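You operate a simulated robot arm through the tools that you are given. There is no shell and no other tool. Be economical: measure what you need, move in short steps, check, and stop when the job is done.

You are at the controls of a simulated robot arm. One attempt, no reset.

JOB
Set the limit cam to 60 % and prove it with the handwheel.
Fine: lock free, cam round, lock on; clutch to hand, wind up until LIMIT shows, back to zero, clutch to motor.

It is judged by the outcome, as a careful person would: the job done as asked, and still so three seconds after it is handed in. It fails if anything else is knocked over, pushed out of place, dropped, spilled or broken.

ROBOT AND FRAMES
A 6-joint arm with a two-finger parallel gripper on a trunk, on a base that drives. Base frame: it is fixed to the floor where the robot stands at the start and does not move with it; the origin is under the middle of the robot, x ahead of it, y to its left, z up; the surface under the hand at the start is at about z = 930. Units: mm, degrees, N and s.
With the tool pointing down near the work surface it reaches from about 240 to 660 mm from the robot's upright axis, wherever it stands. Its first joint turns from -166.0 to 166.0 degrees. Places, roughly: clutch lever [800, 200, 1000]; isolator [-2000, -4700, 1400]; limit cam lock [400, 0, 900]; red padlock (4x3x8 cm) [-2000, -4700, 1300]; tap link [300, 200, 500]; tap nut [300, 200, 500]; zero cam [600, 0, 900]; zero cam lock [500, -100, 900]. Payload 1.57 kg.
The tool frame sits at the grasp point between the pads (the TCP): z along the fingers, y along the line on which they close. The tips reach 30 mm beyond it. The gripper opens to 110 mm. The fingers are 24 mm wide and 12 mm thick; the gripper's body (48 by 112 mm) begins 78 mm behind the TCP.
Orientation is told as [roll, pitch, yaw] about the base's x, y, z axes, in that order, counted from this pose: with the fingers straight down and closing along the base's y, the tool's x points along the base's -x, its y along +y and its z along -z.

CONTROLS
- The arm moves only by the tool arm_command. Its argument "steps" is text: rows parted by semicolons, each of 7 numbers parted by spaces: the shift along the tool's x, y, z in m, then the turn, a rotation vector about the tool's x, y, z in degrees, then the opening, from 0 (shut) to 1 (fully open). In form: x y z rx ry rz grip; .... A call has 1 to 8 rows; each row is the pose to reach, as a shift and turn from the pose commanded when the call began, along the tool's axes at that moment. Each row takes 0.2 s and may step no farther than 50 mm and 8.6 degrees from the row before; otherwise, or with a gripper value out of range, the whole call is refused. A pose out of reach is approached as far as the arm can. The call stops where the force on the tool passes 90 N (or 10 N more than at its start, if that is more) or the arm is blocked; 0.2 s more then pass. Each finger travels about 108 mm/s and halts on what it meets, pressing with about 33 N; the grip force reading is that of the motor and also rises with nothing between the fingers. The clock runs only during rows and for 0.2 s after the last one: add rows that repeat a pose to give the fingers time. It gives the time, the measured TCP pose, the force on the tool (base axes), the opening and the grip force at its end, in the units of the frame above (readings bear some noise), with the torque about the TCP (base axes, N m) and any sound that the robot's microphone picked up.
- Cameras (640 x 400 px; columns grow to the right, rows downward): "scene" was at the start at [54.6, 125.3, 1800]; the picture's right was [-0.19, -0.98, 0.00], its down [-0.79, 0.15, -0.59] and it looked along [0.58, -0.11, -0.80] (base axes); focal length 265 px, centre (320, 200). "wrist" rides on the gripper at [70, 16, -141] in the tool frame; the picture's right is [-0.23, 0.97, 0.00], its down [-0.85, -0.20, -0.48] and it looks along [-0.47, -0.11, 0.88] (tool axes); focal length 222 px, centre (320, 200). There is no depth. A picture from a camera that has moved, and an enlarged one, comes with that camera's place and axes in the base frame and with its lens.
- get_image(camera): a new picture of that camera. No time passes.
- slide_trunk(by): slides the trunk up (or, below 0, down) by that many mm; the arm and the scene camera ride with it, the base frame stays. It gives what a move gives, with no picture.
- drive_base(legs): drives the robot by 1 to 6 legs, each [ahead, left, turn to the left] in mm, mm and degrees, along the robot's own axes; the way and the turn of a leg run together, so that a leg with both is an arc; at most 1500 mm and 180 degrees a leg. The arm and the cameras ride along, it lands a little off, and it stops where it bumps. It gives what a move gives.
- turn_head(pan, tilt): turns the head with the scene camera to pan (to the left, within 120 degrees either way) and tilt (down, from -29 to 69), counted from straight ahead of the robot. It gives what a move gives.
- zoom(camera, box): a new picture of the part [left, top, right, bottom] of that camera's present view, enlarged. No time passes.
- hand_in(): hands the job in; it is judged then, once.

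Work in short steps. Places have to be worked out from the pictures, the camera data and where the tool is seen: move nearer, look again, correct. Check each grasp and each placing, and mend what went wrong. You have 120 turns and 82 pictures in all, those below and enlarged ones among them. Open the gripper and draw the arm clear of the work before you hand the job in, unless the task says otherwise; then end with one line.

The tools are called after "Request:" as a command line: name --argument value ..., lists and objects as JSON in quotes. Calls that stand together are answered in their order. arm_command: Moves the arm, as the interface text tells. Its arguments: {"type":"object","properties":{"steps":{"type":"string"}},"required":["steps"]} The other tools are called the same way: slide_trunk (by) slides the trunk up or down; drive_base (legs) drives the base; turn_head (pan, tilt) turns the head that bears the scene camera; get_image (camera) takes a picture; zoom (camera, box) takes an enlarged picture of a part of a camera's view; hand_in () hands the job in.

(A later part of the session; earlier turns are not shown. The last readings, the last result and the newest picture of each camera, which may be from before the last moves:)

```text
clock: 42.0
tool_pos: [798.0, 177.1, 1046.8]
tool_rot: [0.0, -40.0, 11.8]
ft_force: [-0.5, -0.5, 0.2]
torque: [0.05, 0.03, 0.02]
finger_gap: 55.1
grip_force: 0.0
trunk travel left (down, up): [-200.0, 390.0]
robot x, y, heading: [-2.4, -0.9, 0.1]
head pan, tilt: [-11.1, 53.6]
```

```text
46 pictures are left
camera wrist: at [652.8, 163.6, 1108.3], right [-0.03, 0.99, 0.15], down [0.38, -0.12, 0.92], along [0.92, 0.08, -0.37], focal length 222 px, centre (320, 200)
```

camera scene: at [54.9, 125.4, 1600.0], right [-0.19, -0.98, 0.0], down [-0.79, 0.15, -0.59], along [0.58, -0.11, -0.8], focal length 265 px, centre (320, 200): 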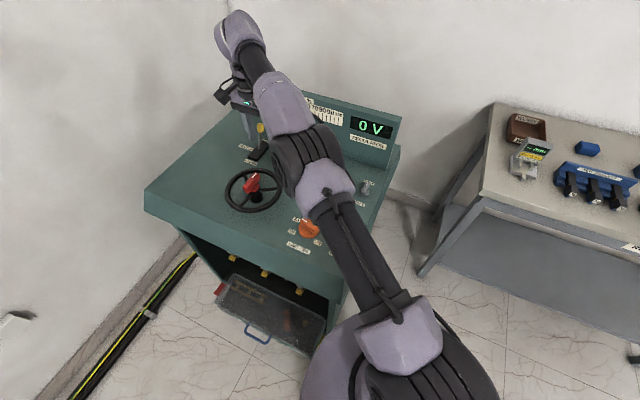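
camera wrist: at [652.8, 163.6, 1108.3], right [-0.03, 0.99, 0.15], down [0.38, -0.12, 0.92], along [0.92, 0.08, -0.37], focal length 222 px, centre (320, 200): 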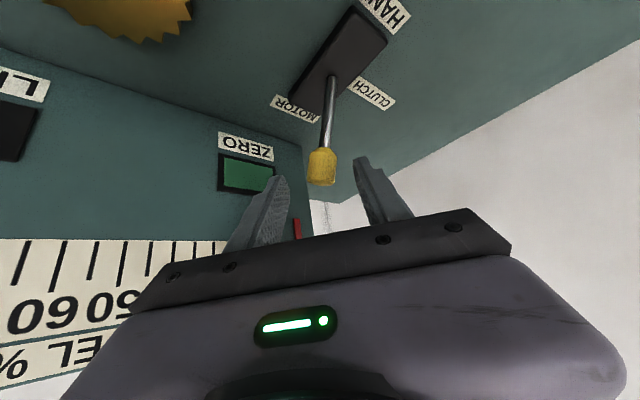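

Knob is ~60 mm straight ahead between the fingers. I advance and close.

Request:
arm_command --steps "-0.002 0.001 0.03 0 0 0 0.5; -0.003 0.001 0.057 0 0 0 0.5; -0.003 0.001 0.057 0 0 0 0.5; -0.003 0.001 0.057 0 0 0 0; -0.003 0.001 0.057 0 0 0 0; -0.003 0.001 0.057 0 0 0 0"

Request:
get_image --camera "wrist"

```text
clock: 43.4
tool_pos: [827.1, 186.1, 1006.1]
tool_rot: [0.1, -40.0, 11.8]
ft_force: [-3.9, 4.6, -1.0]
torque: [0.5, -0.1, -0.21]
finger_gap: 28.0
grip_force: 38.0
out of reach, approached as far as the arm can: row 2, 3, 4, 5, 6
trunk travel left (down, up): [-200.0, 390.0]
robot x, y, heading: [0.2, -1.7, -0.2]
head pan, tilt: [-11.1, 53.6]
```

```text
45 pictures are left
camera wrist: at [682.9, 172.6, 1068.5], right [-0.03, 0.99, 0.15], down [0.38, -0.12, 0.92], along [0.92, 0.08, -0.37], focal length 222 px, centre (320, 200)
```

wrist: 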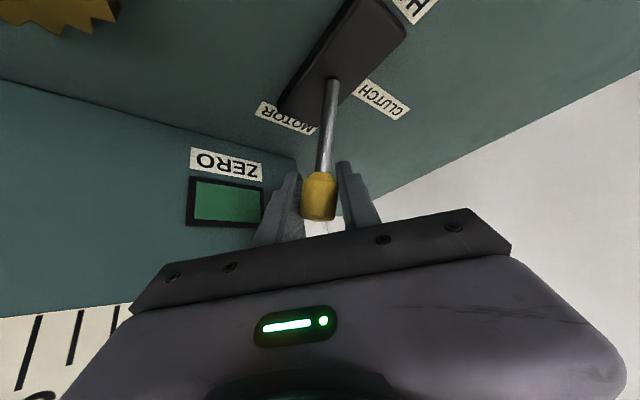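

Knob gripped. I pull the lever along its slot toward HAND on a shallow arc.

Request:
arm_command --steps "0.003 0.007 -0.0065 0 0 0 0; 0.0059 0.0141 -0.0128 0 0 0 0; 0.0095 0.0211 -0.0185 0 0 0 0; 0.0131 0.0282 -0.0241 0 0 0 0; 0.0185 0.0352 -0.0275 0 0 0 0; 0.0242 0.0423 -0.0307 0 0 0 0; 0.031 0.0493 -0.0325 0 0 0 0; 0.0378 0.0564 -0.0343 0 0 0 0"

Request:
get_image --camera "wrist"

```text
clock: 45.2
tool_pos: [771.8, 226.1, 1010.7]
tool_rot: [0.2, -40.2, 11.6]
ft_force: [17.8, -21.1, 5.4]
torque: [-0.27, -0.59, 0.21]
finger_gap: 28.0
grip_force: 38.6
trunk travel left (down, up): [-200.0, 390.0]
robot x, y, heading: [-0.6, 3.3, -0.1]
head pan, tilt: [-11.1, 53.6]
```

```text
44 pictures are left
camera wrist: at [625.6, 213.1, 1072.4], right [-0.03, 0.99, 0.15], down [0.38, -0.13, 0.92], along [0.92, 0.08, -0.37], focal length 222 px, centre (320, 200)
```

wrist: 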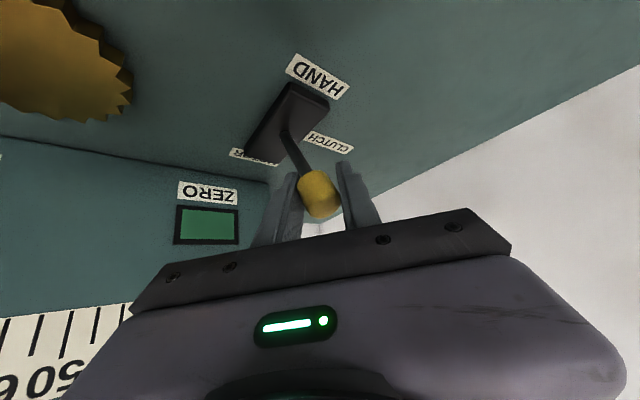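

The lever came along with ~27 N resistance. I push 10 mm further and slightly down to be sure it is seated.

Request:
arm_command --steps "0.0045 0.0035 -0.0005 0 0 0 0; 0.009 0.0075 -0.001 0 0 0 0; 0.009 0.0075 -0.001 0 0 0 0"

```text
clock: 46.0
tool_pos: [769.2, 227.4, 1008.6]
tool_rot: [0.4, -40.8, 11.5]
ft_force: [64.8, -42.6, 38.4]
torque: [-1.84, -0.97, 0.26]
finger_gap: 28.5
grip_force: 37.9
trunk travel left (down, up): [-200.0, 390.0]
robot x, y, heading: [4.8, 0.3, -0.2]
head pan, tilt: [-11.1, 53.6]
```

It is against its stop. I relax, open and withdraw along the tool axis, then check the lever stays.

Request:
arm_command --steps "-0.008 -0.007 0.001 0 0 0 0; -0.008 -0.007 0.001 0 0 0 0.5; -0.008 -0.007 0.001 0 0 0 0.5; -0.008 -0.007 -0.04 0 0 0 0.5; -0.008 -0.007 -0.08 0 0 0 0.5; -0.008 -0.007 -0.12 0 0 0 0.5"

Request:
get_image --camera "wrist"

```text
clock: 47.4
tool_pos: [692.4, 210.9, 1103.0]
tool_rot: [0.0, -39.9, 11.9]
ft_force: [-0.3, 0.9, 0.6]
torque: [0.0, -0.01, 0.0]
finger_gap: 55.1
grip_force: 0.1
trunk travel left (down, up): [-200.0, 390.0]
robot x, y, heading: [0.3, -0.8, -0.2]
head pan, tilt: [-11.1, 53.6]
```

```text
43 pictures are left
camera wrist: at [546.8, 197.0, 1165.1], right [-0.03, 0.99, 0.15], down [0.38, -0.12, 0.92], along [0.92, 0.08, -0.37], focal length 222 px, centre (320, 200)
```

wrist: 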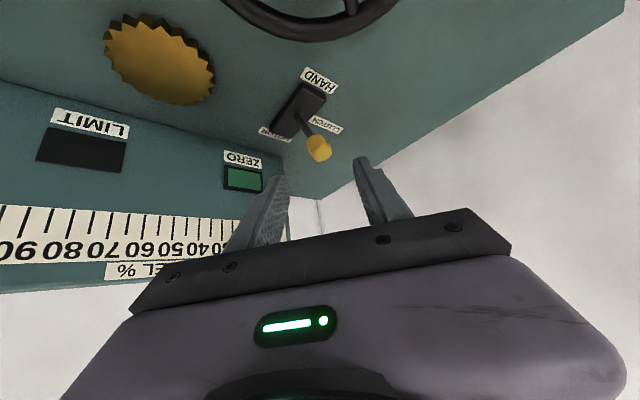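

Lever rests at HAND. Now I bring the tool upright above the handwheel's red handle (~(580,226), z≈1016).

Request:
arm_command --steps "0.0128 0.0075 -0.0178 0 8 0 0.5; 0.0256 0.015 -0.0357 0 16 0 0.5; 0.0385 0.0226 -0.0535 0 24 0 0.5; 0.0513 0.03 -0.0714 0 32 0 0.5; 0.0641 0.0377 -0.0892 0 40 0 0.5; 0.0641 0.0377 -0.0892 0 40 0 0.5"

Request:
arm_command --steps "0 0 0 0 0 8 0.5; 0 0 0 0 0 16 0.5; 0 0 0 0 0 24 0.5; 0 0 0 0 0 32 0.5; 0 0 0 0 0 40 0.5; 0 0 0 0 0 48 0.5; 0 0 0 0 0 48 0.5"

Request:
get_image --camera "wrist"

```text
clock: 48.8
tool_pos: [579.4, 228.1, 1127.2]
tool_rot: [0.0, 0.0, 11.9]
ft_force: [0.3, 0.4, -1.0]
torque: [0.0, -0.04, -0.02]
finger_gap: 55.0
grip_force: 0.0
trunk travel left (down, up): [-200.0, 390.0]
robot x, y, heading: [-2.7, 1.0, -0.2]
head pan, tilt: [-11.1, 53.6]
```

```text
clock: 50.4
tool_pos: [579.0, 228.3, 1126.4]
tool_rot: [-0.1, 0.1, -36.3]
ft_force: [-0.6, 0.0, -0.7]
torque: [-0.01, 0.01, 0.02]
finger_gap: 55.1
grip_force: 0.0
trunk travel left (down, up): [-200.0, 390.0]
robot x, y, heading: [0.1, 1.6, -0.1]
head pan, tilt: [-11.1, 53.6]
```

```text
42 pictures are left
camera wrist: at [531.4, 283.5, 1268.4], right [0.76, 0.65, 0.0], down [0.57, -0.67, 0.48], along [0.31, -0.36, -0.88], focal length 222 px, centre (320, 200)
```

wrist: 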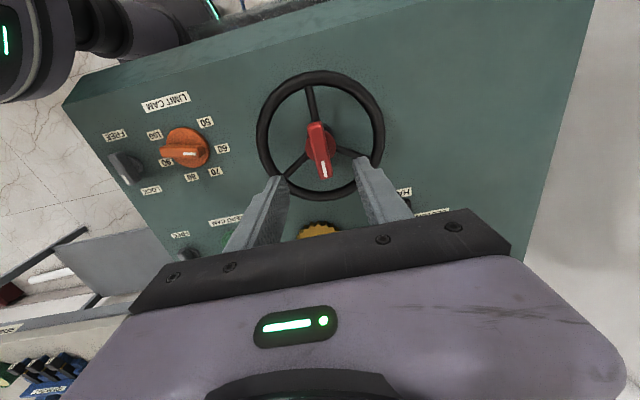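

Aligned over the handle. I descend to TCP ≈1036 and look.

Request:
arm_command --steps "-0.001 0 0.04 0 0 0 0.5; -0.001 0 0.08 0 0 0 0.5; -0.001 0 0.09 0 0 0 0.5; -0.001 0 0.09 0 0 0 0.5"

Request:
get_image --camera "wrist"

```text
clock: 51.4
tool_pos: [579.2, 228.6, 1037.4]
tool_rot: [0.0, 0.0, -36.2]
ft_force: [0.1, 0.4, 0.4]
torque: [0.0, 0.01, 0.01]
finger_gap: 55.1
grip_force: 0.1
trunk travel left (down, up): [-200.0, 390.0]
robot x, y, heading: [1.1, -2.8, -0.1]
head pan, tilt: [-11.1, 53.6]
```

```text
41 pictures are left
camera wrist: at [531.8, 282.3, 1178.2], right [0.76, 0.65, 0.0], down [0.57, -0.67, 0.48], along [0.31, -0.36, -0.88], focal length 222 px, centre (320, 200)
```

wrist: 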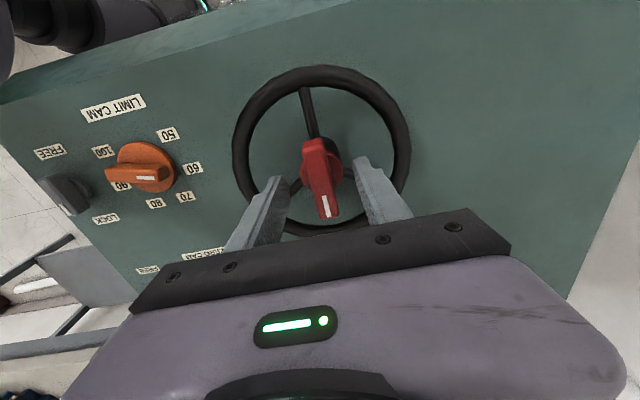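

I nudge +2 mm, go 12 mm lower, and close on the handle.

Request:
arm_command --steps "0.002 0.001 0.006 0 0 0 0.5; 0.002 0.001 0.013 0 0 0 0.5; 0.002 0.001 0.013 0 0 0 0; 0.002 0.001 0.013 0 0 0 0; 0.002 0.001 0.013 0 0 0 0"

Request:
arm_command --steps "0 0 0 0 0 8 0; 0 0 0 0 0 16 0; 0 0 0 0 0 24 0; 0 0 0 0 0 32 0; 0 0 0 0 0 40 0; 0 0 0 0 0 48 0; 0 0 0 0 0 56 0; 0 0 0 0 0 64 0"

Request:
get_image --camera "wrist"

Request:
get_image --camera "scene"

```text
clock: 52.6
tool_pos: [578.9, 228.0, 1023.6]
tool_rot: [0.0, -0.1, -36.2]
ft_force: [-6.6, -7.1, -5.1]
torque: [-0.46, -0.33, -0.11]
finger_gap: 18.1
grip_force: 32.6
trunk travel left (down, up): [-200.0, 390.0]
robot x, y, heading: [1.4, 0.2, -0.2]
head pan, tilt: [-11.1, 53.6]
```

```text
clock: 54.4
tool_pos: [583.6, 231.2, 1024.7]
tool_rot: [0.1, 0.0, -100.2]
ft_force: [38.3, 12.2, 8.3]
torque: [0.31, -0.42, 0.14]
finger_gap: 18.3
grip_force: 32.7
trunk travel left (down, up): [-200.0, 390.0]
robot x, y, heading: [-1.0, 0.6, 0.1]
head pan, tilt: [-11.1, 53.6]
```

```text
40 pictures are left
camera wrist: at [611.0, 297.2, 1164.9], right [0.92, -0.4, 0.0], down [-0.35, -0.81, 0.48], along [-0.19, -0.44, -0.88], focal length 222 px, centre (320, 200)
```

wrist: 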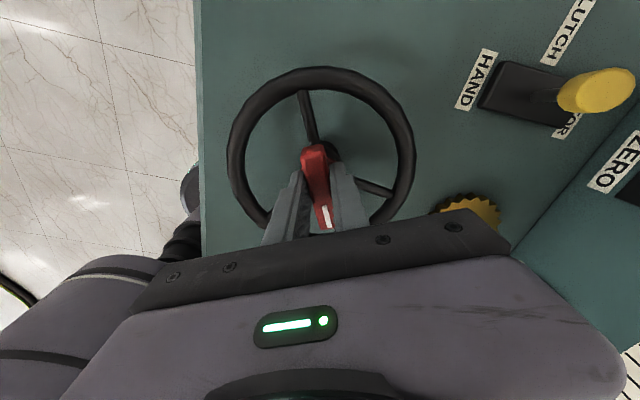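

```text
39 pictures are left
camera scene: at [59.9, 126.9, 1599.8], right [-0.19, -0.98, 0.0], down [-0.79, 0.15, -0.59], along [0.58, -0.12, -0.81], focal length 265 px, centre (320, 200)
```

scene: 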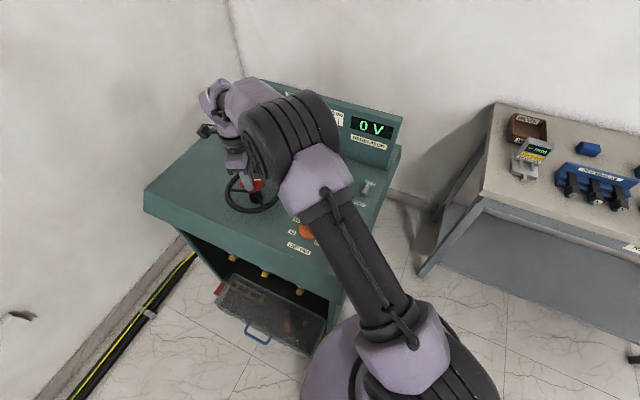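

The wheel turns with me and the ZERO lamp went out. I trim toward the side load and continue clockwise to -160°, then look at the scale.

Request:
arm_command --steps "0.0014 0.0023 0 0 0 8 0; 0.0014 0.0023 0 0 0 16 0; 0.0014 0.0023 0 0 0 24 0; 0.0014 0.0023 0 0 0 32 0; 0.0014 0.0023 0 0 0 40 0; 0.0014 0.0023 0 0 0 48 0; 0.0014 0.0023 0 0 0 56 0; 0.0014 0.0023 0 0 0 60 0"

Request:
get_image --camera "wrist"

```text
clock: 56.2
tool_pos: [585.3, 227.7, 1022.3]
tool_rot: [-0.1, -0.2, -160.2]
ft_force: [32.9, -31.3, 2.7]
torque: [-0.79, -0.87, 0.08]
finger_gap: 18.2
grip_force: 33.0
trunk travel left (down, up): [-200.0, 390.0]
robot x, y, heading: [1.5, 1.3, -0.1]
head pan, tilt: [-11.1, 53.6]
```

```text
38 pictures are left
camera wrist: at [655.4, 234.9, 1162.8], right [0.11, -0.99, 0.0], down [-0.87, -0.1, 0.48], along [-0.48, -0.05, -0.88], focal length 222 px, centre (320, 200)
```

wrist: 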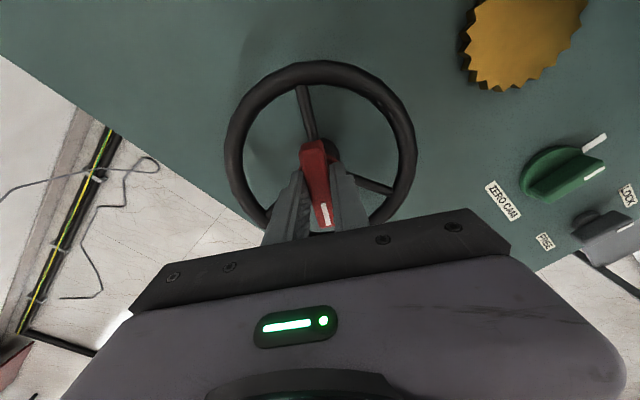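

I work out the pivot as ~(-0.5,-2.7) mm from my TCP; I reopen, re-centre, re-close, and keep turning clockwise to probe wrist range.

Request:
arm_command --steps "0 0 0 0 0 0 0.3; 0 0 0 0 0 0 0.3; -0.0014 0.0024 0 0 0 0 0.3; -0.0014 0.0024 0 0 0 0 0; -0.0014 0.0024 0 0 0 0 0; -0.0014 0.0024 0 0 0 8 0; -0.0014 0.0024 0 0 0 16 0; -0.0014 0.0024 0 0 0 24 0"

Request:
arm_command --steps "0 0 0 0 0 8.5 0; 0 0 0 0 0 17 0; 0 0 0 0 0 25.5 0; 0 0 0 0 0 34 0; 0 0 0 0 0 42.5 0; 0 0 0 0 0 51 0; 0 0 0 0 0 59.5 0; 0 0 0 0 0 68 0"

```text
clock: 58.0
tool_pos: [644.4, 226.6, 1041.8]
tool_rot: [0.2, -0.9, 176.0]
ft_force: [1.0, -0.2, 0.3]
torque: [-0.02, 0.08, 0.02]
finger_gap: 0.0
grip_force: 20.9
out of reach, approached as far as the arm can: row 7, 8
trunk travel left (down, up): [-200.0, 390.0]
robot x, y, heading: [-2.0, -0.2, 0.1]
head pan, tilt: [-11.1, 53.6]
```

```text
clock: 59.8
tool_pos: [598.0, 132.5, 1223.3]
tool_rot: [5.3, -3.5, 126.5]
ft_force: [-0.2, -0.7, 0.4]
torque: [0.04, 0.04, -0.01]
finger_gap: 0.1
grip_force: 21.0
out of reach, approached as far as the arm can: row 1, 2, 3, 4, 5, 6, 7, 8
trunk travel left (down, up): [-200.0, 390.0]
robot x, y, heading: [0.2, 2.7, -0.2]
head pan, tilt: [-11.1, 53.6]
```

Beyond about -168° the wrist is at its limit and the arm drifted off the handle. I check the state before going on.

Request:
get_image --camera "scene"

Request:
get_image --camera "wrist"

```text
37 pictures are left
camera scene: at [55.0, 123.3, 1600.2], right [-0.19, -0.98, 0.0], down [-0.79, 0.16, -0.59], along [0.58, -0.11, -0.8], focal length 265 px, centre (320, 200)
```

scene: 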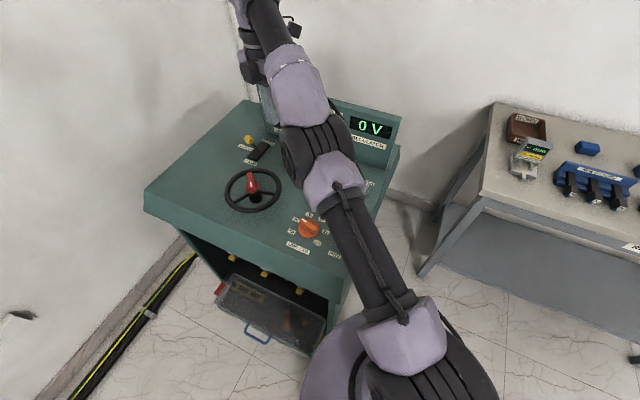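

```text
36 pictures are left
camera wrist: at [640.4, 68.2, 1360.1], right [-0.91, -0.4, 0.1], down [-0.3, 0.81, 0.51], along [-0.29, 0.43, -0.85], focal length 222 px, centre (320, 200)
```

wrist: 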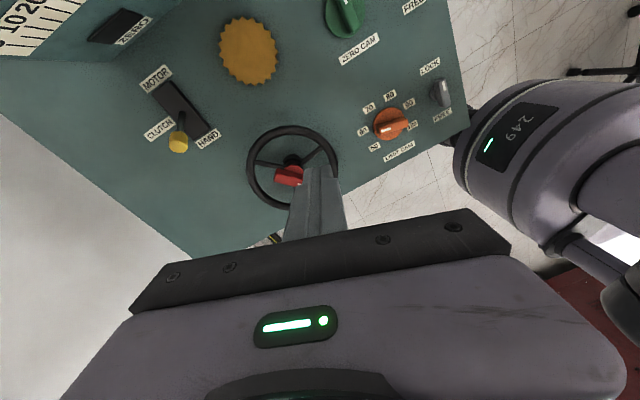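

Nothing disturbed. I zoom to the scale in this view.

Request:
zoom --camera "wrist" --box '[0, 0, 180, 120]'

Request:
zoom --camera "scene" --box '[220, 90, 400, 220]'

```text
3.33 times, centred on (90, 60) of wrist
camera zoom: at [640.4, 68.2, 1360.1], right [-0.91, -0.4, 0.1], down [-0.3, 0.81, 0.51], along [-0.29, 0.43, -0.85], focal length 740 px, centre (1087, 667)
```

zoom: 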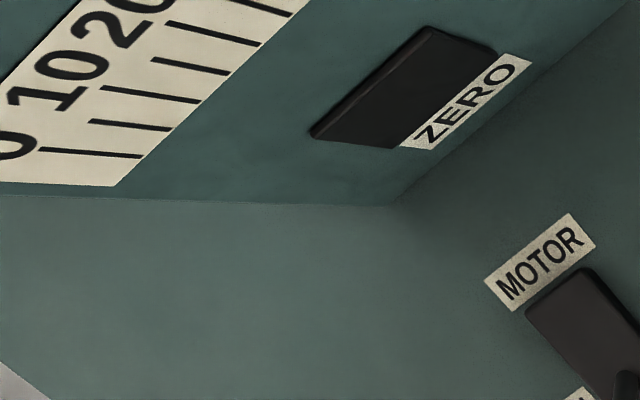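

```text
3.08 times, centred on (310, 155) of scene
camera zoom: at [55.0, 123.3, 1600.2], right [-0.19, -0.98, 0.0], down [-0.79, 0.16, -0.59], along [0.58, -0.11, -0.8], focal length 817 px, centre (351, 338)
```

zoom: 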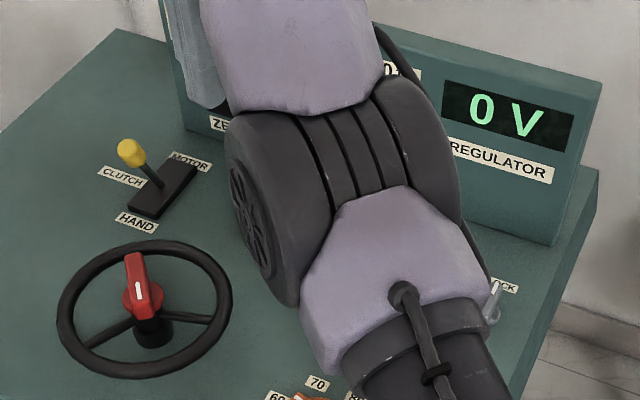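

The pointer has moved up past 20 % (not visible at 0–20), so clockwise is "up". I turn the tool toward yaw 14 in small steps to see which wrist branch I'm on.

Request:
arm_command --steps "0 0 0 0 0 8 0.3; 0 0 0 0 0 16 0.3; 0 0 0 0 0 24 0.3; 0 0 0 0 0 24 0.3"

```text
clock: 60.8
tool_pos: [596.5, 134.1, 1222.7]
tool_rot: [5.3, -3.4, 126.6]
ft_force: [-0.2, -0.4, -0.1]
torque: [0.0, -0.02, -0.03]
finger_gap: 33.0
grip_force: 0.1
out of reach, approached as far as the arm can: row 1, 2, 3, 4
trunk travel left (down, up): [-200.0, 390.0]
robot x, y, heading: [2.7, -0.1, 0.2]
head pan, tilt: [-11.1, 53.6]
```

I'm at the clockwise limit; I level the tool and unwind counterclockwise instead.

Request:
arm_command --steps "0 0 0 5.3 3.5 0 0.3; 0 0 0 5.3 3.5 0 0.3"

Request:
arm_command --steps "0 0 0 0 0 -8.5 0.3; 0 0 0 0 0 -17 0.3; 0 0 0 0 0 -25.5 0.3; 0 0 0 0 0 -34 0.3; 0 0 0 0 0 -42.5 0.3; 0 0 0 0 0 -51 0.3; 0 0 0 0 0 -59.5 0.3; 0 0 0 0 0 -68 0.3"

```text
clock: 61.4
tool_pos: [596.0, 133.3, 1222.8]
tool_rot: [5.4, -3.4, 126.7]
ft_force: [0.1, 0.8, -0.5]
torque: [0.01, 0.0, -0.02]
finger_gap: 33.2
grip_force: 0.0
out of reach, approached as far as the arm can: row 1, 2
trunk travel left (down, up): [-200.0, 390.0]
robot x, y, heading: [-0.1, 0.5, -0.0]
head pan, tilt: [-11.1, 53.6]
```

```text
clock: 63.2
tool_pos: [597.6, 133.5, 1219.4]
tool_rot: [-1.2, -6.6, -165.0]
ft_force: [-0.3, 0.2, -0.2]
torque: [-0.01, 0.03, -0.02]
finger_gap: 32.9
grip_force: 0.0
trunk travel left (down, up): [-200.0, 390.0]
robot x, y, heading: [1.5, 0.2, 0.0]
head pan, tilt: [-11.1, 53.6]
```

It unwinds. I level the tool and continue counterclockwise toward yaw 14.

Request:
arm_command --steps "0 0 0 -1.2 6.6 0 0.5; 0 0 0 -1.2 6.6 0 0.5"

Request:
arm_command --steps "0 0 0 0 0 -8.5 0.5; 0 0 0 0 0 -17 0.5; 0 0 0 0 0 -25.5 0.5; 0 0 0 0 0 -34 0.5; 0 0 0 0 0 -42.5 0.5; 0 0 0 0 0 -51 0.5; 0 0 0 0 0 -59.5 0.5; 0 0 0 0 0 -68 0.5"

Request:
arm_command --steps "0 0 0 0 0 -8.5 0.5; 0 0 0 0 0 -17 0.5; 0 0 0 0 0 -25.5 0.5; 0 0 0 0 0 -34 0.5; 0 0 0 0 0 -42.5 0.5; 0 0 0 0 0 -51 0.5; 0 0 0 0 0 -59.5 0.5; 0 0 0 0 0 -68 0.5"

Request:
arm_command --steps "0 0 0 0 0 -8.5 0.5; 0 0 0 0 0 -17 0.5; 0 0 0 0 0 -25.5 0.5; 0 0 0 0 0 -34 0.5; 0 0 0 0 0 -42.5 0.5; 0 0 0 0 0 -43 0.5"

```text
clock: 63.8
tool_pos: [596.3, 132.9, 1219.1]
tool_rot: [-1.2, -6.6, -165.3]
ft_force: [-0.7, -0.5, 0.0]
torque: [0.0, 0.0, 0.01]
finger_gap: 55.1
grip_force: 0.1
out of reach, approached as far as the arm can: row 1, 2
trunk travel left (down, up): [-200.0, 390.0]
robot x, y, heading: [3.7, -0.7, -0.1]
head pan, tilt: [-11.1, 53.6]
```

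```text
clock: 65.6
tool_pos: [597.4, 131.6, 1218.4]
tool_rot: [-6.6, -1.4, -97.1]
ft_force: [-0.2, 0.3, -0.8]
torque: [0.02, -0.02, 0.01]
finger_gap: 54.7
grip_force: 0.1
trunk travel left (down, up): [-200.0, 390.0]
robot x, y, heading: [1.1, 0.1, -0.1]
head pan, tilt: [-11.1, 53.6]
```

```text
clock: 67.4
tool_pos: [596.9, 131.9, 1218.1]
tool_rot: [-3.8, 5.6, -29.3]
ft_force: [-1.1, -0.5, 0.5]
torque: [0.06, -0.02, -0.02]
finger_gap: 55.1
grip_force: 0.2
trunk travel left (down, up): [-200.0, 390.0]
robot x, y, heading: [1.1, 1.3, -0.1]
head pan, tilt: [-11.1, 53.6]
```

```text
clock: 68.8
tool_pos: [597.3, 132.5, 1218.8]
tool_rot: [1.1, 6.8, 13.9]
ft_force: [0.3, -0.5, 1.1]
torque: [0.0, -0.01, 0.02]
finger_gap: 55.0
grip_force: 0.1
trunk travel left (down, up): [-200.0, 390.0]
robot x, y, heading: [1.0, -0.1, 0.3]
head pan, tilt: [-11.1, 53.6]
```

I move over the handwheel pivot (≈(581,226), z 1110) while levelling the tool.

Request:
arm_command --steps "-0.005 0.0233 0.0273 0.3 -1.7 0 0.5; -0.01 0.0465 0.0545 0.6 -3.4 0 0.5; -0.015 0.07 0.082 0.8 -5.1 0 0.5; -0.02 0.093 0.109 1.1 -6.8 0 0.5; -0.02 0.093 0.109 1.1 -6.8 0 0.5"

Request:
get_image --camera "wrist"

```text
clock: 70.0
tool_pos: [568.7, 218.7, 1233.8]
tool_rot: [-0.6, 5.2, 13.8]
ft_force: [0.3, -0.2, -0.2]
torque: [0.02, 0.0, 0.0]
finger_gap: 55.1
grip_force: 0.0
out of reach, approached as far as the arm can: row 1, 2, 3, 4, 5
trunk travel left (down, up): [-200.0, 390.0]
robot x, y, heading: [-1.4, -1.5, 0.0]
head pan, tilt: [-11.1, 53.6]
```

```text
33 pictures are left
camera wrist: at [509.4, 223.0, 1380.1], right [-0.01, 1.0, -0.03], down [0.92, 0.02, 0.4], along [0.4, -0.02, -0.92], focal length 222 px, centre (320, 200)
```

wrist: 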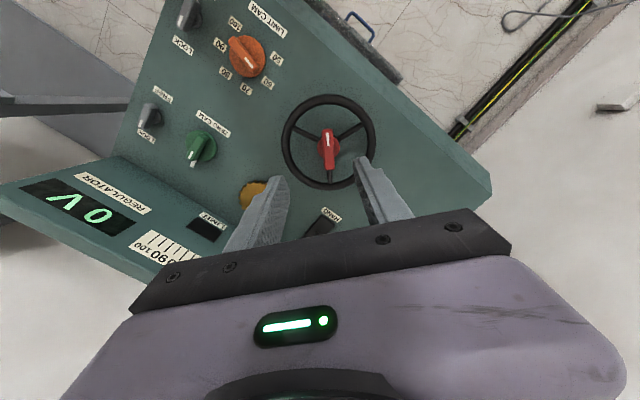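

The arm seems stretched near a singular pose; I pull back toward the robot to bend the elbow.

Request:
arm_command --steps "0.03 0 0 0 0 0 0.5; 0.06 0 0 0 0 0 0.5; 0.09 0 0 0 0 0 0.5; 0.12 0 0 0 0 0 0.5; 0.12 0 0 0 0 0 0.5"

Request:
get_image --camera "scene"

```text
clock: 71.2
tool_pos: [453.2, 188.6, 1242.1]
tool_rot: [-0.6, 5.2, 13.7]
ft_force: [0.9, 0.1, -0.2]
torque: [-0.01, 0.02, 0.02]
finger_gap: 54.9
grip_force: 0.0
out of reach, approached as far as the arm can: row 1
trunk travel left (down, up): [-200.0, 390.0]
robot x, y, heading: [0.6, 1.5, -0.3]
head pan, tilt: [-11.1, 53.6]
```

```text
32 pictures are left
camera scene: at [56.2, 125.9, 1599.9], right [-0.19, -0.98, 0.0], down [-0.79, 0.15, -0.59], along [0.58, -0.11, -0.81], focal length 265 px, centre (320, 200)
```

scene: 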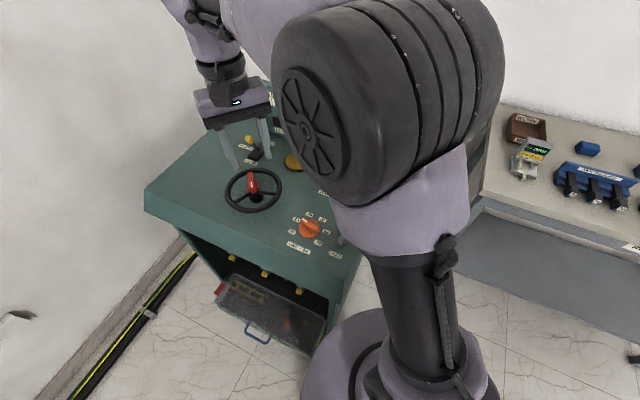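

Elbow is bent again. I level here, then go over the wheel lower.

Request:
arm_command --steps "0 0 0 -0.6 -5.2 0 0.5; 0 0 0 -0.6 -5.2 0 0.5"

Request:
arm_command --steps "0 0 0.04 0 0 0 0.5; 0 0 0.08 0 0 0 0.5; 0 0 0.12 0 0 0 0.5; -0.044 0.002 0.12 0 0 0 0.5; -0.088 0.004 0.12 0 0 0 0.5; -0.133 0.006 0.12 0 0 0 0.5; -0.133 0.006 0.12 0 0 0 0.5"

Request:
get_image --camera "wrist"

```text
clock: 71.8
tool_pos: [452.9, 187.2, 1242.1]
tool_rot: [0.1, -0.1, 13.8]
ft_force: [-0.2, -0.2, -0.5]
torque: [0.05, 0.04, 0.0]
finger_gap: 55.0
grip_force: 0.0
trunk travel left (down, up): [-200.0, 390.0]
robot x, y, heading: [-2.4, -0.7, 0.1]
head pan, tilt: [-11.1, 53.6]
```

```text
clock: 73.4
tool_pos: [585.9, 223.7, 1121.4]
tool_rot: [-0.1, 0.0, 13.7]
ft_force: [-0.5, 0.6, 0.1]
torque: [-0.02, -0.01, -0.02]
finger_gap: 54.9
grip_force: 0.1
trunk travel left (down, up): [-200.0, 390.0]
robot x, y, heading: [-3.3, 3.0, 0.1]
head pan, tilt: [-11.1, 53.6]
```

```text
31 pictures are left
camera wrist: at [513.3, 223.7, 1262.2], right [-0.01, 1.0, 0.0], down [0.88, 0.01, 0.48], along [0.48, 0.0, -0.88], focal length 222 px, centre (320, 200)
```

wrist: 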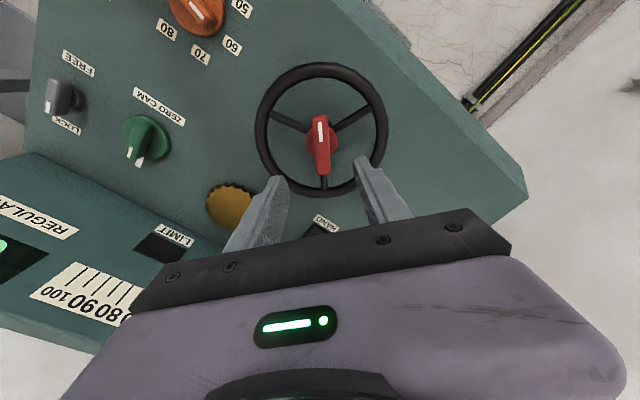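

Bar axis reads ~6° further clockwise. I turn 6°, shift +3 mm, descend 98 mm and grip.

Request:
arm_command --steps "0.003 0.001 0.04 0 0 6 0.5; 0.003 0.001 0.08 0 0 6 0.5; 0.003 0.001 0.098 0 0 6 0.5; 0.003 0.001 0.098 0 0 6 0.5; 0.003 0.001 0.098 0 0 6 0; 0.003 0.001 0.098 0 0 6 0; 0.003 0.001 0.098 0 0 6 0"

Request:
get_image --camera "wrist"

```text
clock: 75.0
tool_pos: [578.4, 225.4, 1024.7]
tool_rot: [0.0, 0.0, 7.7]
ft_force: [-1.2, -2.9, -2.9]
torque: [0.29, -0.64, 0.01]
finger_gap: 18.0
grip_force: 32.7
trunk travel left (down, up): [-200.0, 390.0]
robot x, y, heading: [0.9, 2.8, 0.1]
head pan, tilt: [-11.1, 53.6]
```

```text
30 pictures are left
camera wrist: at [507.2, 232.5, 1165.5], right [0.09, 1.0, 0.0], down [0.87, -0.08, 0.48], along [0.48, -0.05, -0.88], focal length 222 px, centre (320, 200)
```

wrist: 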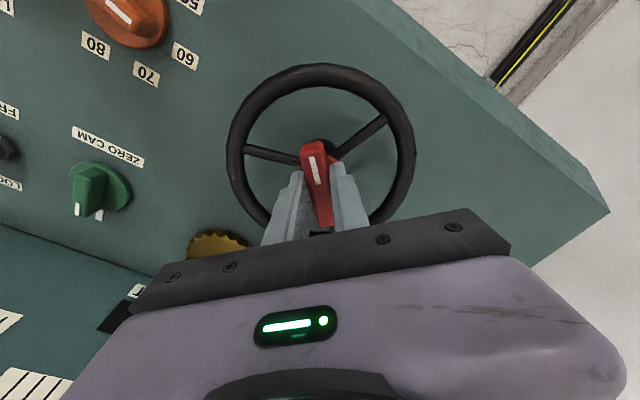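

Well centred. I turn clockwise 64° and watch LIMIT.

Request:
arm_command --steps "0 0 0 0 0 8 0; 0 0 0 0 0 16 0; 0 0 0 0 0 24 0; 0 0 0 0 0 32 0; 0 0 0 0 0 40 0; 0 0 0 0 0 48 0; 0 0 0 0 0 56 0; 0 0 0 0 0 64 0"

Request:
get_image --camera "scene"

```text
clock: 76.8
tool_pos: [582.0, 226.8, 1023.2]
tool_rot: [0.0, -0.1, -56.3]
ft_force: [28.4, 39.0, 14.6]
torque: [0.51, -0.61, 0.14]
finger_gap: 17.9
grip_force: 32.4
trunk travel left (down, up): [-200.0, 390.0]
robot x, y, heading: [1.7, -2.2, 0.2]
head pan, tilt: [-11.1, 53.6]
```

```text
29 pictures are left
camera scene: at [58.0, 130.6, 1599.5], right [-0.19, -0.98, 0.0], down [-0.79, 0.15, -0.59], along [0.58, -0.12, -0.81], focal length 265 px, centre (320, 200)
```

scene: 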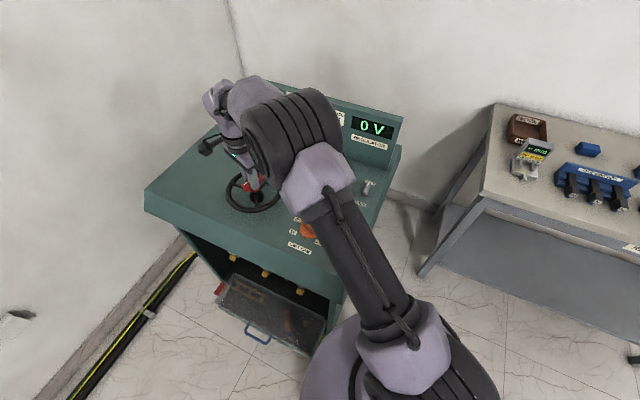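

LIMIT and scale are hidden by the forearm. To learn the ratio I release, lift and swing aside (no rotation) to read the scale.

Request:
arm_command --steps "0 0 0 0 0 0 0.5; 0 0 0 0 0 0 0.5; 0 0 -0.045 0 0 0 0.5; 0 0 -0.09 0 0 0 0.5; 0 0 -0.13 0 0 0 0.5"

Request:
arm_command --steps "-0.02 -0.04 0 0 0 0 0.5; -0.04 -0.08 0 0 0 0 0.5; -0.06 -0.12 0 0 0 0 0.5; -0.08 -0.16 0 0 0 0 0.5; -0.1 -0.2 0 0 0 0 0.5; -0.12 -0.24 0 0 0 0 0.5; -0.14 -0.28 0 0 0 0 0.5; -0.16 -0.32 0 0 0 0 0.5"

Request:
zoom --camera "scene" --box '[220, 70, 420, 220]'

```text
clock: 78.0
tool_pos: [579.5, 223.0, 1158.0]
tool_rot: [0.0, -0.1, -56.3]
ft_force: [1.1, 0.7, 0.4]
torque: [-0.04, 0.01, 0.0]
finger_gap: 55.0
grip_force: 0.1
trunk travel left (down, up): [-200.0, 390.0]
robot x, y, heading: [-0.5, 0.2, -0.2]
head pan, tilt: [-11.1, 53.6]
```

```text
clock: 79.8
tool_pos: [401.1, -90.6, 1155.8]
tool_rot: [0.0, 0.0, -56.2]
ft_force: [0.5, -0.8, 0.2]
torque: [0.02, -0.01, -0.02]
finger_gap: 55.0
grip_force: 0.0
trunk travel left (down, up): [-200.0, 390.0]
robot x, y, heading: [0.3, 0.6, 0.0]
head pan, tilt: [-11.1, 53.6]
```

```text
2.67 times, centred on (320, 145) of scene
camera zoom: at [54.1, 124.6, 1600.1], right [-0.19, -0.98, 0.0], down [-0.79, 0.15, -0.59], along [0.58, -0.11, -0.8], focal length 708 px, centre (320, 347)
```

zoom: 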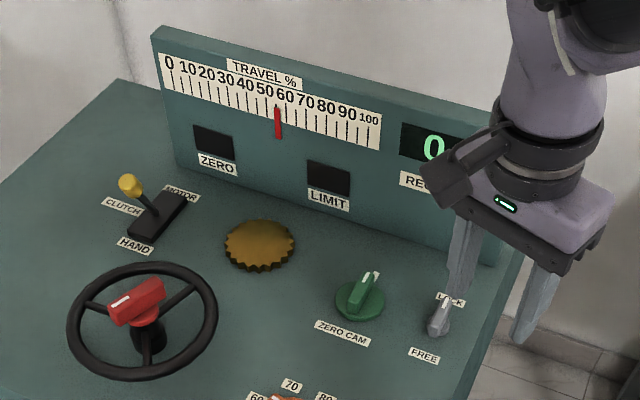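

Pointer is at ~55 % after 200° (so 3.6°/%); ~16° more is needed. I return to the handle, re-centred by 3 mm.

Request:
arm_command --steps "0.02 0.04 0 0 0 0 0.5; 0.04 0.08 0 0 0 0 0.5; 0.06 0.12 0 0 0 0 0.5; 0.08 0.16 0 0 0 0 0.5; 0.1 0.2 0 0 0 0 0.5; 0.12 0.24 0 0 0 0 0.5; 0.14 0.28 0 0 0 0 0.5; 0.1583 0.3225 0 0 0 0 0.5"

Request:
get_image --camera "wrist"

```text
clock: 81.6
tool_pos: [581.6, 225.4, 1153.7]
tool_rot: [-0.1, -0.1, -56.3]
ft_force: [-0.1, -0.2, -0.2]
torque: [0.0, 0.02, 0.01]
finger_gap: 55.2
grip_force: 0.0
trunk travel left (down, up): [-200.0, 390.0]
robot x, y, heading: [0.4, -2.7, 0.2]
head pan, tilt: [-11.1, 53.6]
```

```text
27 pictures are left
camera wrist: at [555.9, 293.3, 1294.0], right [0.94, 0.35, 0.0], down [0.31, -0.82, 0.48], along [0.17, -0.45, -0.88], focal length 222 px, centre (320, 200)
```

wrist: 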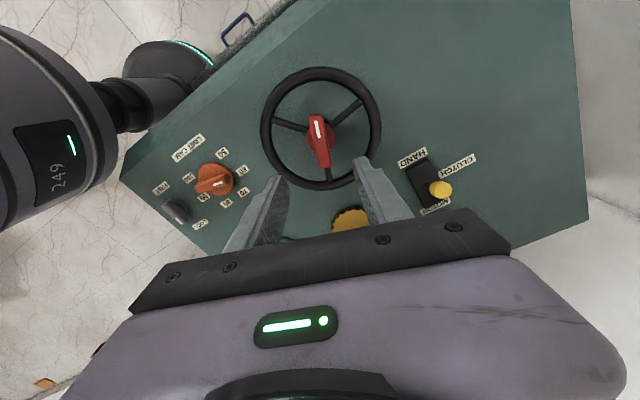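

Still aligned. I descend, grip and turn 18° clockwise.

Request:
arm_command --steps "0 0 0.045 0 0 0 0.5; 0 0 0.09 0 0 0 0.5; 0 0 0.13 0 0 0 0.5; 0 0 0.13 0 0 0 0; 0 0 0.13 0 0 0 0; 0 0 0.13 0 0 0 0"

Request:
arm_command --steps "0 0 0 0 0 6 0; 0 0 0 0 0 12 0; 0 0 0 0 0 18 0; 0 0 0 0 0 18 0"

Request:
get_image --camera "wrist"

```text
clock: 83.0
tool_pos: [582.0, 226.8, 1023.3]
tool_rot: [0.0, -0.1, -56.2]
ft_force: [5.5, 3.6, -3.1]
torque: [-0.2, -0.54, 0.06]
finger_gap: 17.8
grip_force: 32.9
trunk travel left (down, up): [-200.0, 390.0]
robot x, y, heading: [-2.1, 3.0, -0.1]
head pan, tilt: [-11.1, 53.6]
```

```text
clock: 84.0
tool_pos: [583.3, 226.6, 1023.1]
tool_rot: [-0.2, -0.2, -74.3]
ft_force: [7.0, 18.6, -8.2]
torque: [0.92, -0.17, -0.07]
finger_gap: 17.8
grip_force: 32.3
trunk travel left (down, up): [-200.0, 390.0]
robot x, y, heading: [0.1, -2.4, 0.1]
head pan, tilt: [-11.1, 53.6]
```

```text
26 pictures are left
camera wrist: at [578.5, 299.2, 1163.3], right [1.0, 0.04, 0.0], down [0.04, -0.88, 0.48], along [0.02, -0.48, -0.88], focal length 222 px, centre (320, 200)
```

wrist: 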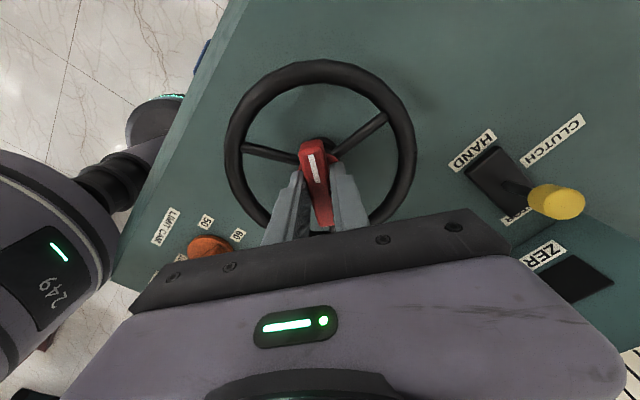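

About 60.5 % now. I release and swing aside to read LIMIT and the scale.

Request:
arm_command --steps "0 0 0 0 0 0 0.5; 0 0 0 0 0 0 0.5; 0 0 -0.045 0 0 0 0.5; 0 0 -0.09 0 0 0 0.5; 0 0 -0.13 0 0 0 0.5"

Request:
arm_command --steps "-0.03 -0.032 0 0 0 0 0.5; -0.06 -0.064 0 0 0 0 0.5; -0.09 -0.096 0 0 0 0 0.5; -0.12 -0.128 0 0 0 0 0.5; -0.15 -0.16 0 0 0 0 0.5; -0.18 -0.192 0 0 0 0 0.5; -0.21 -0.224 0 0 0 0 0.5; -0.24 -0.256 0 0 0 0 0.5"

Request:
zoom --camera "scene" --box '[220, 70, 420, 220]'

Request:
zoom --camera "scene" --box '[260, 80, 350, 140]'

```text
clock: 85.2
tool_pos: [582.8, 221.4, 1156.6]
tool_rot: [0.0, 0.1, -74.3]
ft_force: [-0.1, 0.2, -0.3]
torque: [-0.01, 0.0, -0.01]
finger_gap: 55.0
grip_force: 0.0
trunk travel left (down, up): [-200.0, 390.0]
robot x, y, heading: [-2.2, 3.2, -0.1]
head pan, tilt: [-11.1, 53.6]
```

```text
clock: 87.0
tool_pos: [398.7, -76.9, 1153.9]
tool_rot: [0.1, 0.0, -74.2]
ft_force: [0.1, -0.9, 0.2]
torque: [0.01, 0.0, 0.01]
finger_gap: 55.0
grip_force: 0.1
trunk travel left (down, up): [-200.0, 390.0]
robot x, y, heading: [-0.1, 0.3, 0.0]
head pan, tilt: [-11.1, 53.6]
```

```text
2.67 times, centred on (320, 145) of scene
camera zoom: at [54.1, 124.6, 1600.1], right [-0.19, -0.98, 0.0], down [-0.79, 0.15, -0.59], along [0.58, -0.11, -0.8], focal length 708 px, centre (320, 347)
```

zoom: 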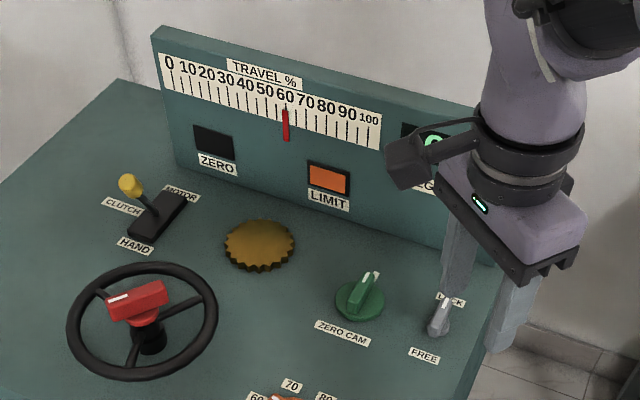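

```text
6.67 times, centred on (305, 110) of scene
camera zoom: at [54.1, 124.6, 1600.1], right [-0.19, -0.98, 0.0], down [-0.79, 0.15, -0.59], along [0.58, -0.11, -0.8], focal length 1770 px, centre (420, 800)
```

zoom: 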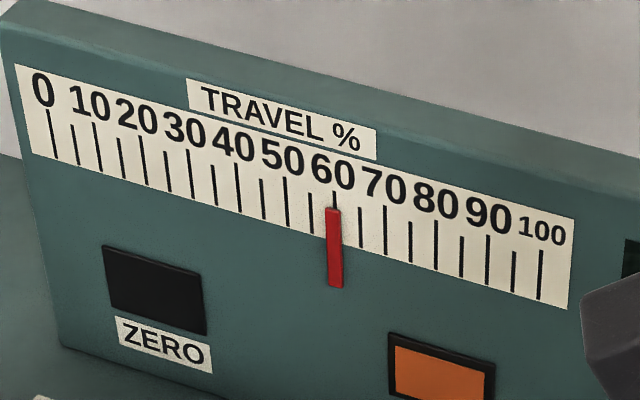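

LIMIT shows with the pointer at 60 %. Now back to zero: return to the handle for a single 218° counterclockwise wind.

Request:
arm_command --steps "0.03 0.032 0 0 0 0 0.5; 0.06 0.064 0 0 0 0 0.5; 0.09 0.096 0 0 0 0 0.5; 0.12 0.128 0 0 0 0 0.5; 0.15 0.16 0 0 0 0 0.5; 0.18 0.192 0 0 0 0 0.5; 0.21 0.224 0 0 0 0 0.5; 0.2396 0.2574 0 0 0 0 0.5"

Request:
arm_command --steps "0 0 0.045 0 0 0 0.5; 0 0 0.09 0 0 0 0.5; 0 0 0.13 0 0 0 0.5; 0 0 0.13 0 0 0 0.5; 0 0 0.13 0 0 0 0; 0 0 0.13 0 0 0 0; 0 0 0.13 0 0 0 0"

Request:
arm_command --steps "0 0 0 0 0 -8 0; 0 0 0 0 0 -16 0; 0 0 0 0 0 -24 0; 0 0 0 0 0 -32 0; 0 0 0 0 0 -40 0; 0 0 0 0 0 -40 0"

```text
clock: 88.8
tool_pos: [583.4, 222.4, 1155.4]
tool_rot: [0.0, -0.2, -74.3]
ft_force: [1.2, 0.5, 0.6]
torque: [0.0, 0.02, 0.02]
finger_gap: 55.1
grip_force: 0.0
trunk travel left (down, up): [-200.0, 390.0]
robot x, y, heading: [-3.7, -1.8, 0.1]
head pan, tilt: [-11.1, 53.6]
```

```text
clock: 90.4
tool_pos: [582.7, 222.7, 1023.7]
tool_rot: [-0.1, -0.1, -74.3]
ft_force: [7.8, 2.2, -0.1]
torque: [0.06, -0.15, -0.04]
finger_gap: 18.0
grip_force: 32.7
trunk travel left (down, up): [-200.0, 390.0]
robot x, y, heading: [-2.5, -4.1, 0.2]
head pan, tilt: [-11.1, 53.6]
```

```text
clock: 91.8
tool_pos: [585.2, 223.9, 1023.9]
tool_rot: [0.0, -0.1, -34.1]
ft_force: [19.8, 14.2, 2.7]
torque: [0.92, 0.32, -0.01]
finger_gap: 17.7
grip_force: 32.0
trunk travel left (down, up): [-200.0, 390.0]
robot x, y, heading: [2.6, 1.9, -0.0]
head pan, tilt: [-11.1, 53.6]
```

Side load is mild; I apply a small compensating shift and continue counterclockwise.

Request:
arm_command --steps "-0.0005 0.0019 0 0 0 -8 0; -0.0003 0.0022 0 0 0 -16 0; -0.0001 0.0025 0 0 0 -24 0; 0 0.0028 0 0 0 -32 0; 0.0002 0.0031 0 0 0 -40 0; 0.0004 0.0034 0 0 0 -48 0; 0.0006 0.0037 0 0 0 -56 0; 0.0007 0.004 0 0 0 -64 0"

```text
clock: 93.6
tool_pos: [585.5, 226.5, 1023.8]
tool_rot: [0.1, 0.1, 30.0]
ft_force: [15.6, 5.7, -0.7]
torque: [0.45, -0.64, -0.07]
finger_gap: 18.0
grip_force: 32.8
trunk travel left (down, up): [-200.0, 390.0]
robot x, y, heading: [1.2, -3.6, 0.1]
head pan, tilt: [-11.1, 53.6]
```

Good. I continue.

Request:
arm_command --steps "0 0.0003 0 0 0 -8 0; 0.0001 0.0006 0 0 0 -16 0; 0.0001 0.0009 0 0 0 -24 0; 0.0001 0.0012 0 0 0 -32 0; 0.0002 0.0015 0 0 0 -40 0; 0.0002 0.0018 0 0 0 -48 0; 0.0003 0.002 0 0 0 -56 0; 0.0003 0.0023 0 0 0 -64 0"

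```text
clock: 95.4
tool_pos: [583.4, 228.4, 1023.8]
tool_rot: [0.0, 0.1, 93.9]
ft_force: [-3.0, 1.8, 1.4]
torque: [-0.74, 0.13, -0.09]
finger_gap: 17.8
grip_force: 33.0
trunk travel left (down, up): [-200.0, 390.0]
robot x, y, heading: [2.9, 2.6, 0.1]
head pan, tilt: [-11.1, 53.6]
```

Nearly there: 49° more to the starting angle.

Request:
arm_command --steps "0.0001 0.0003 0 0 0 -8 0; 0.0003 0.0006 0 0 0 -16 0; 0.0004 0.001 0 0 0 -24 0; 0.0006 0.0013 0 0 0 -32 0; 0.0007 0.0016 0 0 0 -40 0; 0.0008 0.0018 0 0 0 -46 0; 0.0009 0.0019 0 0 0 -49 0; 0.0009 0.0019 0 0 0 -49 0"

Request:
get_image --camera "wrist"

```text
clock: 97.2
tool_pos: [581.5, 226.1, 1024.0]
tool_rot: [-0.1, 0.1, 142.8]
ft_force: [-8.8, -1.2, -15.6]
torque: [0.42, 0.53, 0.03]
finger_gap: 17.9
grip_force: 32.7
trunk travel left (down, up): [-200.0, 390.0]
robot x, y, heading: [-1.7, -0.1, 0.1]
head pan, tilt: [-11.1, 53.6]
```

```text
23 pictures are left
camera wrist: at [625.7, 172.7, 1164.0], right [-0.77, -0.64, 0.0], down [-0.56, 0.68, 0.48], along [-0.31, 0.37, -0.88], focal length 222 px, centre (320, 200)
```

wrist: 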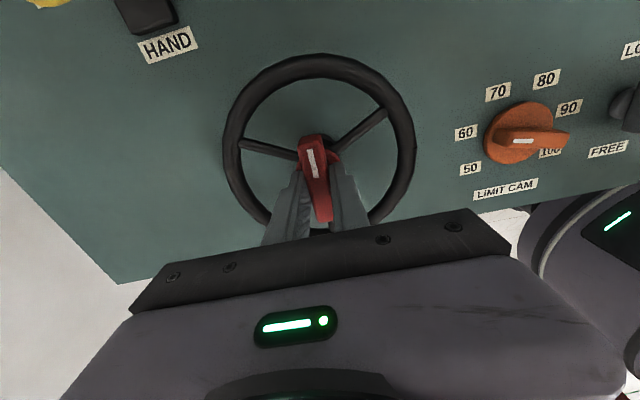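

I nudge 1.5° more, then release and swing aside to read ZERO.

Request:
arm_command --steps "0 0 0 0 0 -1.5 0; 0 0 0 0 0 -1.5 0; 0 0 0 0 0 -1.5 0.5; 0 0 0 0 0 -1.5 0.5; 0 0 -0.045 0 0 -1.5 0.5; 0 0 -0.09 0 0 -1.5 0.5; 0 0 -0.13 0 0 -1.5 0.5"

Request:
arm_command --steps "0 0.042 0 0 0 8 0.5; 0 0.084 0 0 0 16 0.5; 0 0.126 0 0 0 24 0.5; 0 0.168 0 0 0 32 0.5; 0 0.21 0 0 0 40 0.5; 0 0.252 0 0 0 48 0.5; 0 0.294 0 0 0 56 0.5; 0 0.336 0 0 0 64 0.5"

Request:
zoom --camera "scene" --box '[220, 70, 420, 220]'

```text
clock: 98.8
tool_pos: [577.6, 229.0, 1155.7]
tool_rot: [0.0, 0.1, 144.2]
ft_force: [0.2, 0.9, 0.0]
torque: [-0.01, -0.04, 0.04]
finger_gap: 54.7
grip_force: 0.1
trunk travel left (down, up): [-200.0, 390.0]
robot x, y, heading: [1.0, -1.3, 0.1]
head pan, tilt: [-11.1, 53.6]
```

```text
clock: 100.6
tool_pos: [381.7, -46.7, 1153.3]
tool_rot: [-0.1, -0.1, 80.2]
ft_force: [-0.6, -0.1, -0.4]
torque: [-0.01, 0.0, -0.03]
finger_gap: 55.0
grip_force: 0.1
trunk travel left (down, up): [-200.0, 390.0]
robot x, y, heading: [3.1, 2.4, 0.1]
head pan, tilt: [-11.1, 53.6]
```

```text
2.67 times, centred on (320, 145) of scene
camera zoom: at [53.9, 124.8, 1600.1], right [-0.19, -0.98, 0.0], down [-0.79, 0.15, -0.59], along [0.58, -0.11, -0.8], focal length 708 px, centre (320, 347)
```

zoom: 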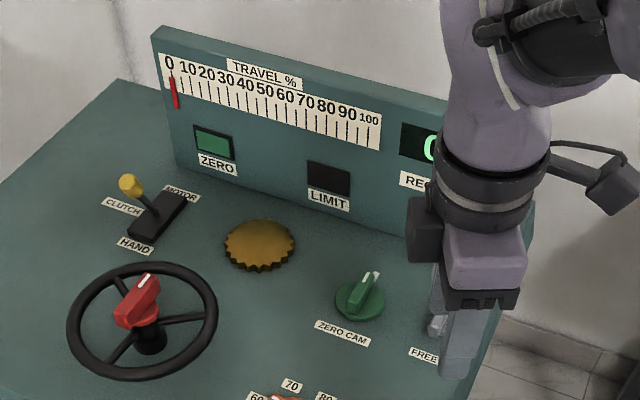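

ZERO is lit and the pointer is at 0. Now the clutch back to MOTOR: I return to the approach pose used before.

Request:
arm_command --steps "-0.03 -0.022 0.004 0 0 8.5 0.5; -0.06 -0.045 0.009 0 0 17 0.5; -0.09 -0.067 0.014 0 0 25.5 0.5; -0.12 -0.09 0.018 0 0 34 0.5; -0.15 -0.112 0.023 0 0 42.5 0.5; -0.18 -0.134 0.028 0 0 51 0.5; -0.21 -0.157 0.032 0 0 59.5 0.5; -0.239 -0.179 0.037 0 0 68 0.5"

Request:
arm_command --steps "-0.02 0.006 0 0 -8 0 0.5; -0.04 0.012 0 0 -16 0 0.5; -0.06 0.018 0 0 -24 0 0.5; -0.08 0.024 0 0 -32 0 0.5; -0.1 0.032 0.012 0 -40 0 0.5; -0.1 0.032 0.012 0 -40 0 0.5"

Request:
get_image --camera "wrist"

```text
clock: 102.4
tool_pos: [600.0, 160.4, 1117.4]
tool_rot: [-0.1, 0.1, 12.1]
ft_force: [0.0, -0.5, -0.6]
torque: [-0.01, 0.0, -0.02]
finger_gap: 54.8
grip_force: 0.0
trunk travel left (down, up): [-200.0, 390.0]
robot x, y, heading: [-3.3, 2.4, 0.1]
head pan, tilt: [-11.1, 53.6]
```

```text
clock: 103.8
tool_pos: [690.3, 210.7, 1106.0]
tool_rot: [0.0, -40.1, 12.2]
ft_force: [-0.2, -0.5, -0.5]
torque: [0.05, -0.01, -0.03]
finger_gap: 55.0
grip_force: 0.0
trunk travel left (down, up): [-200.0, 390.0]
robot x, y, heading: [-2.4, 3.9, -0.2]
head pan, tilt: [-11.1, 53.6]
```

```text
21 pictures are left
camera wrist: at [546.2, 196.9, 1168.2], right [-0.04, 0.99, 0.15], down [0.38, -0.12, 0.92], along [0.92, 0.09, -0.37], focal length 222 px, centre (320, 200)
```

wrist: 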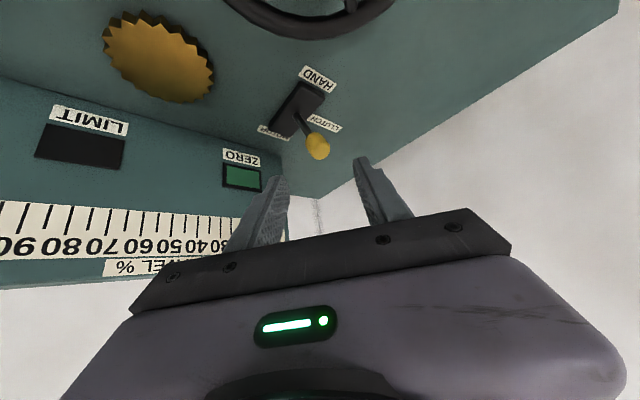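

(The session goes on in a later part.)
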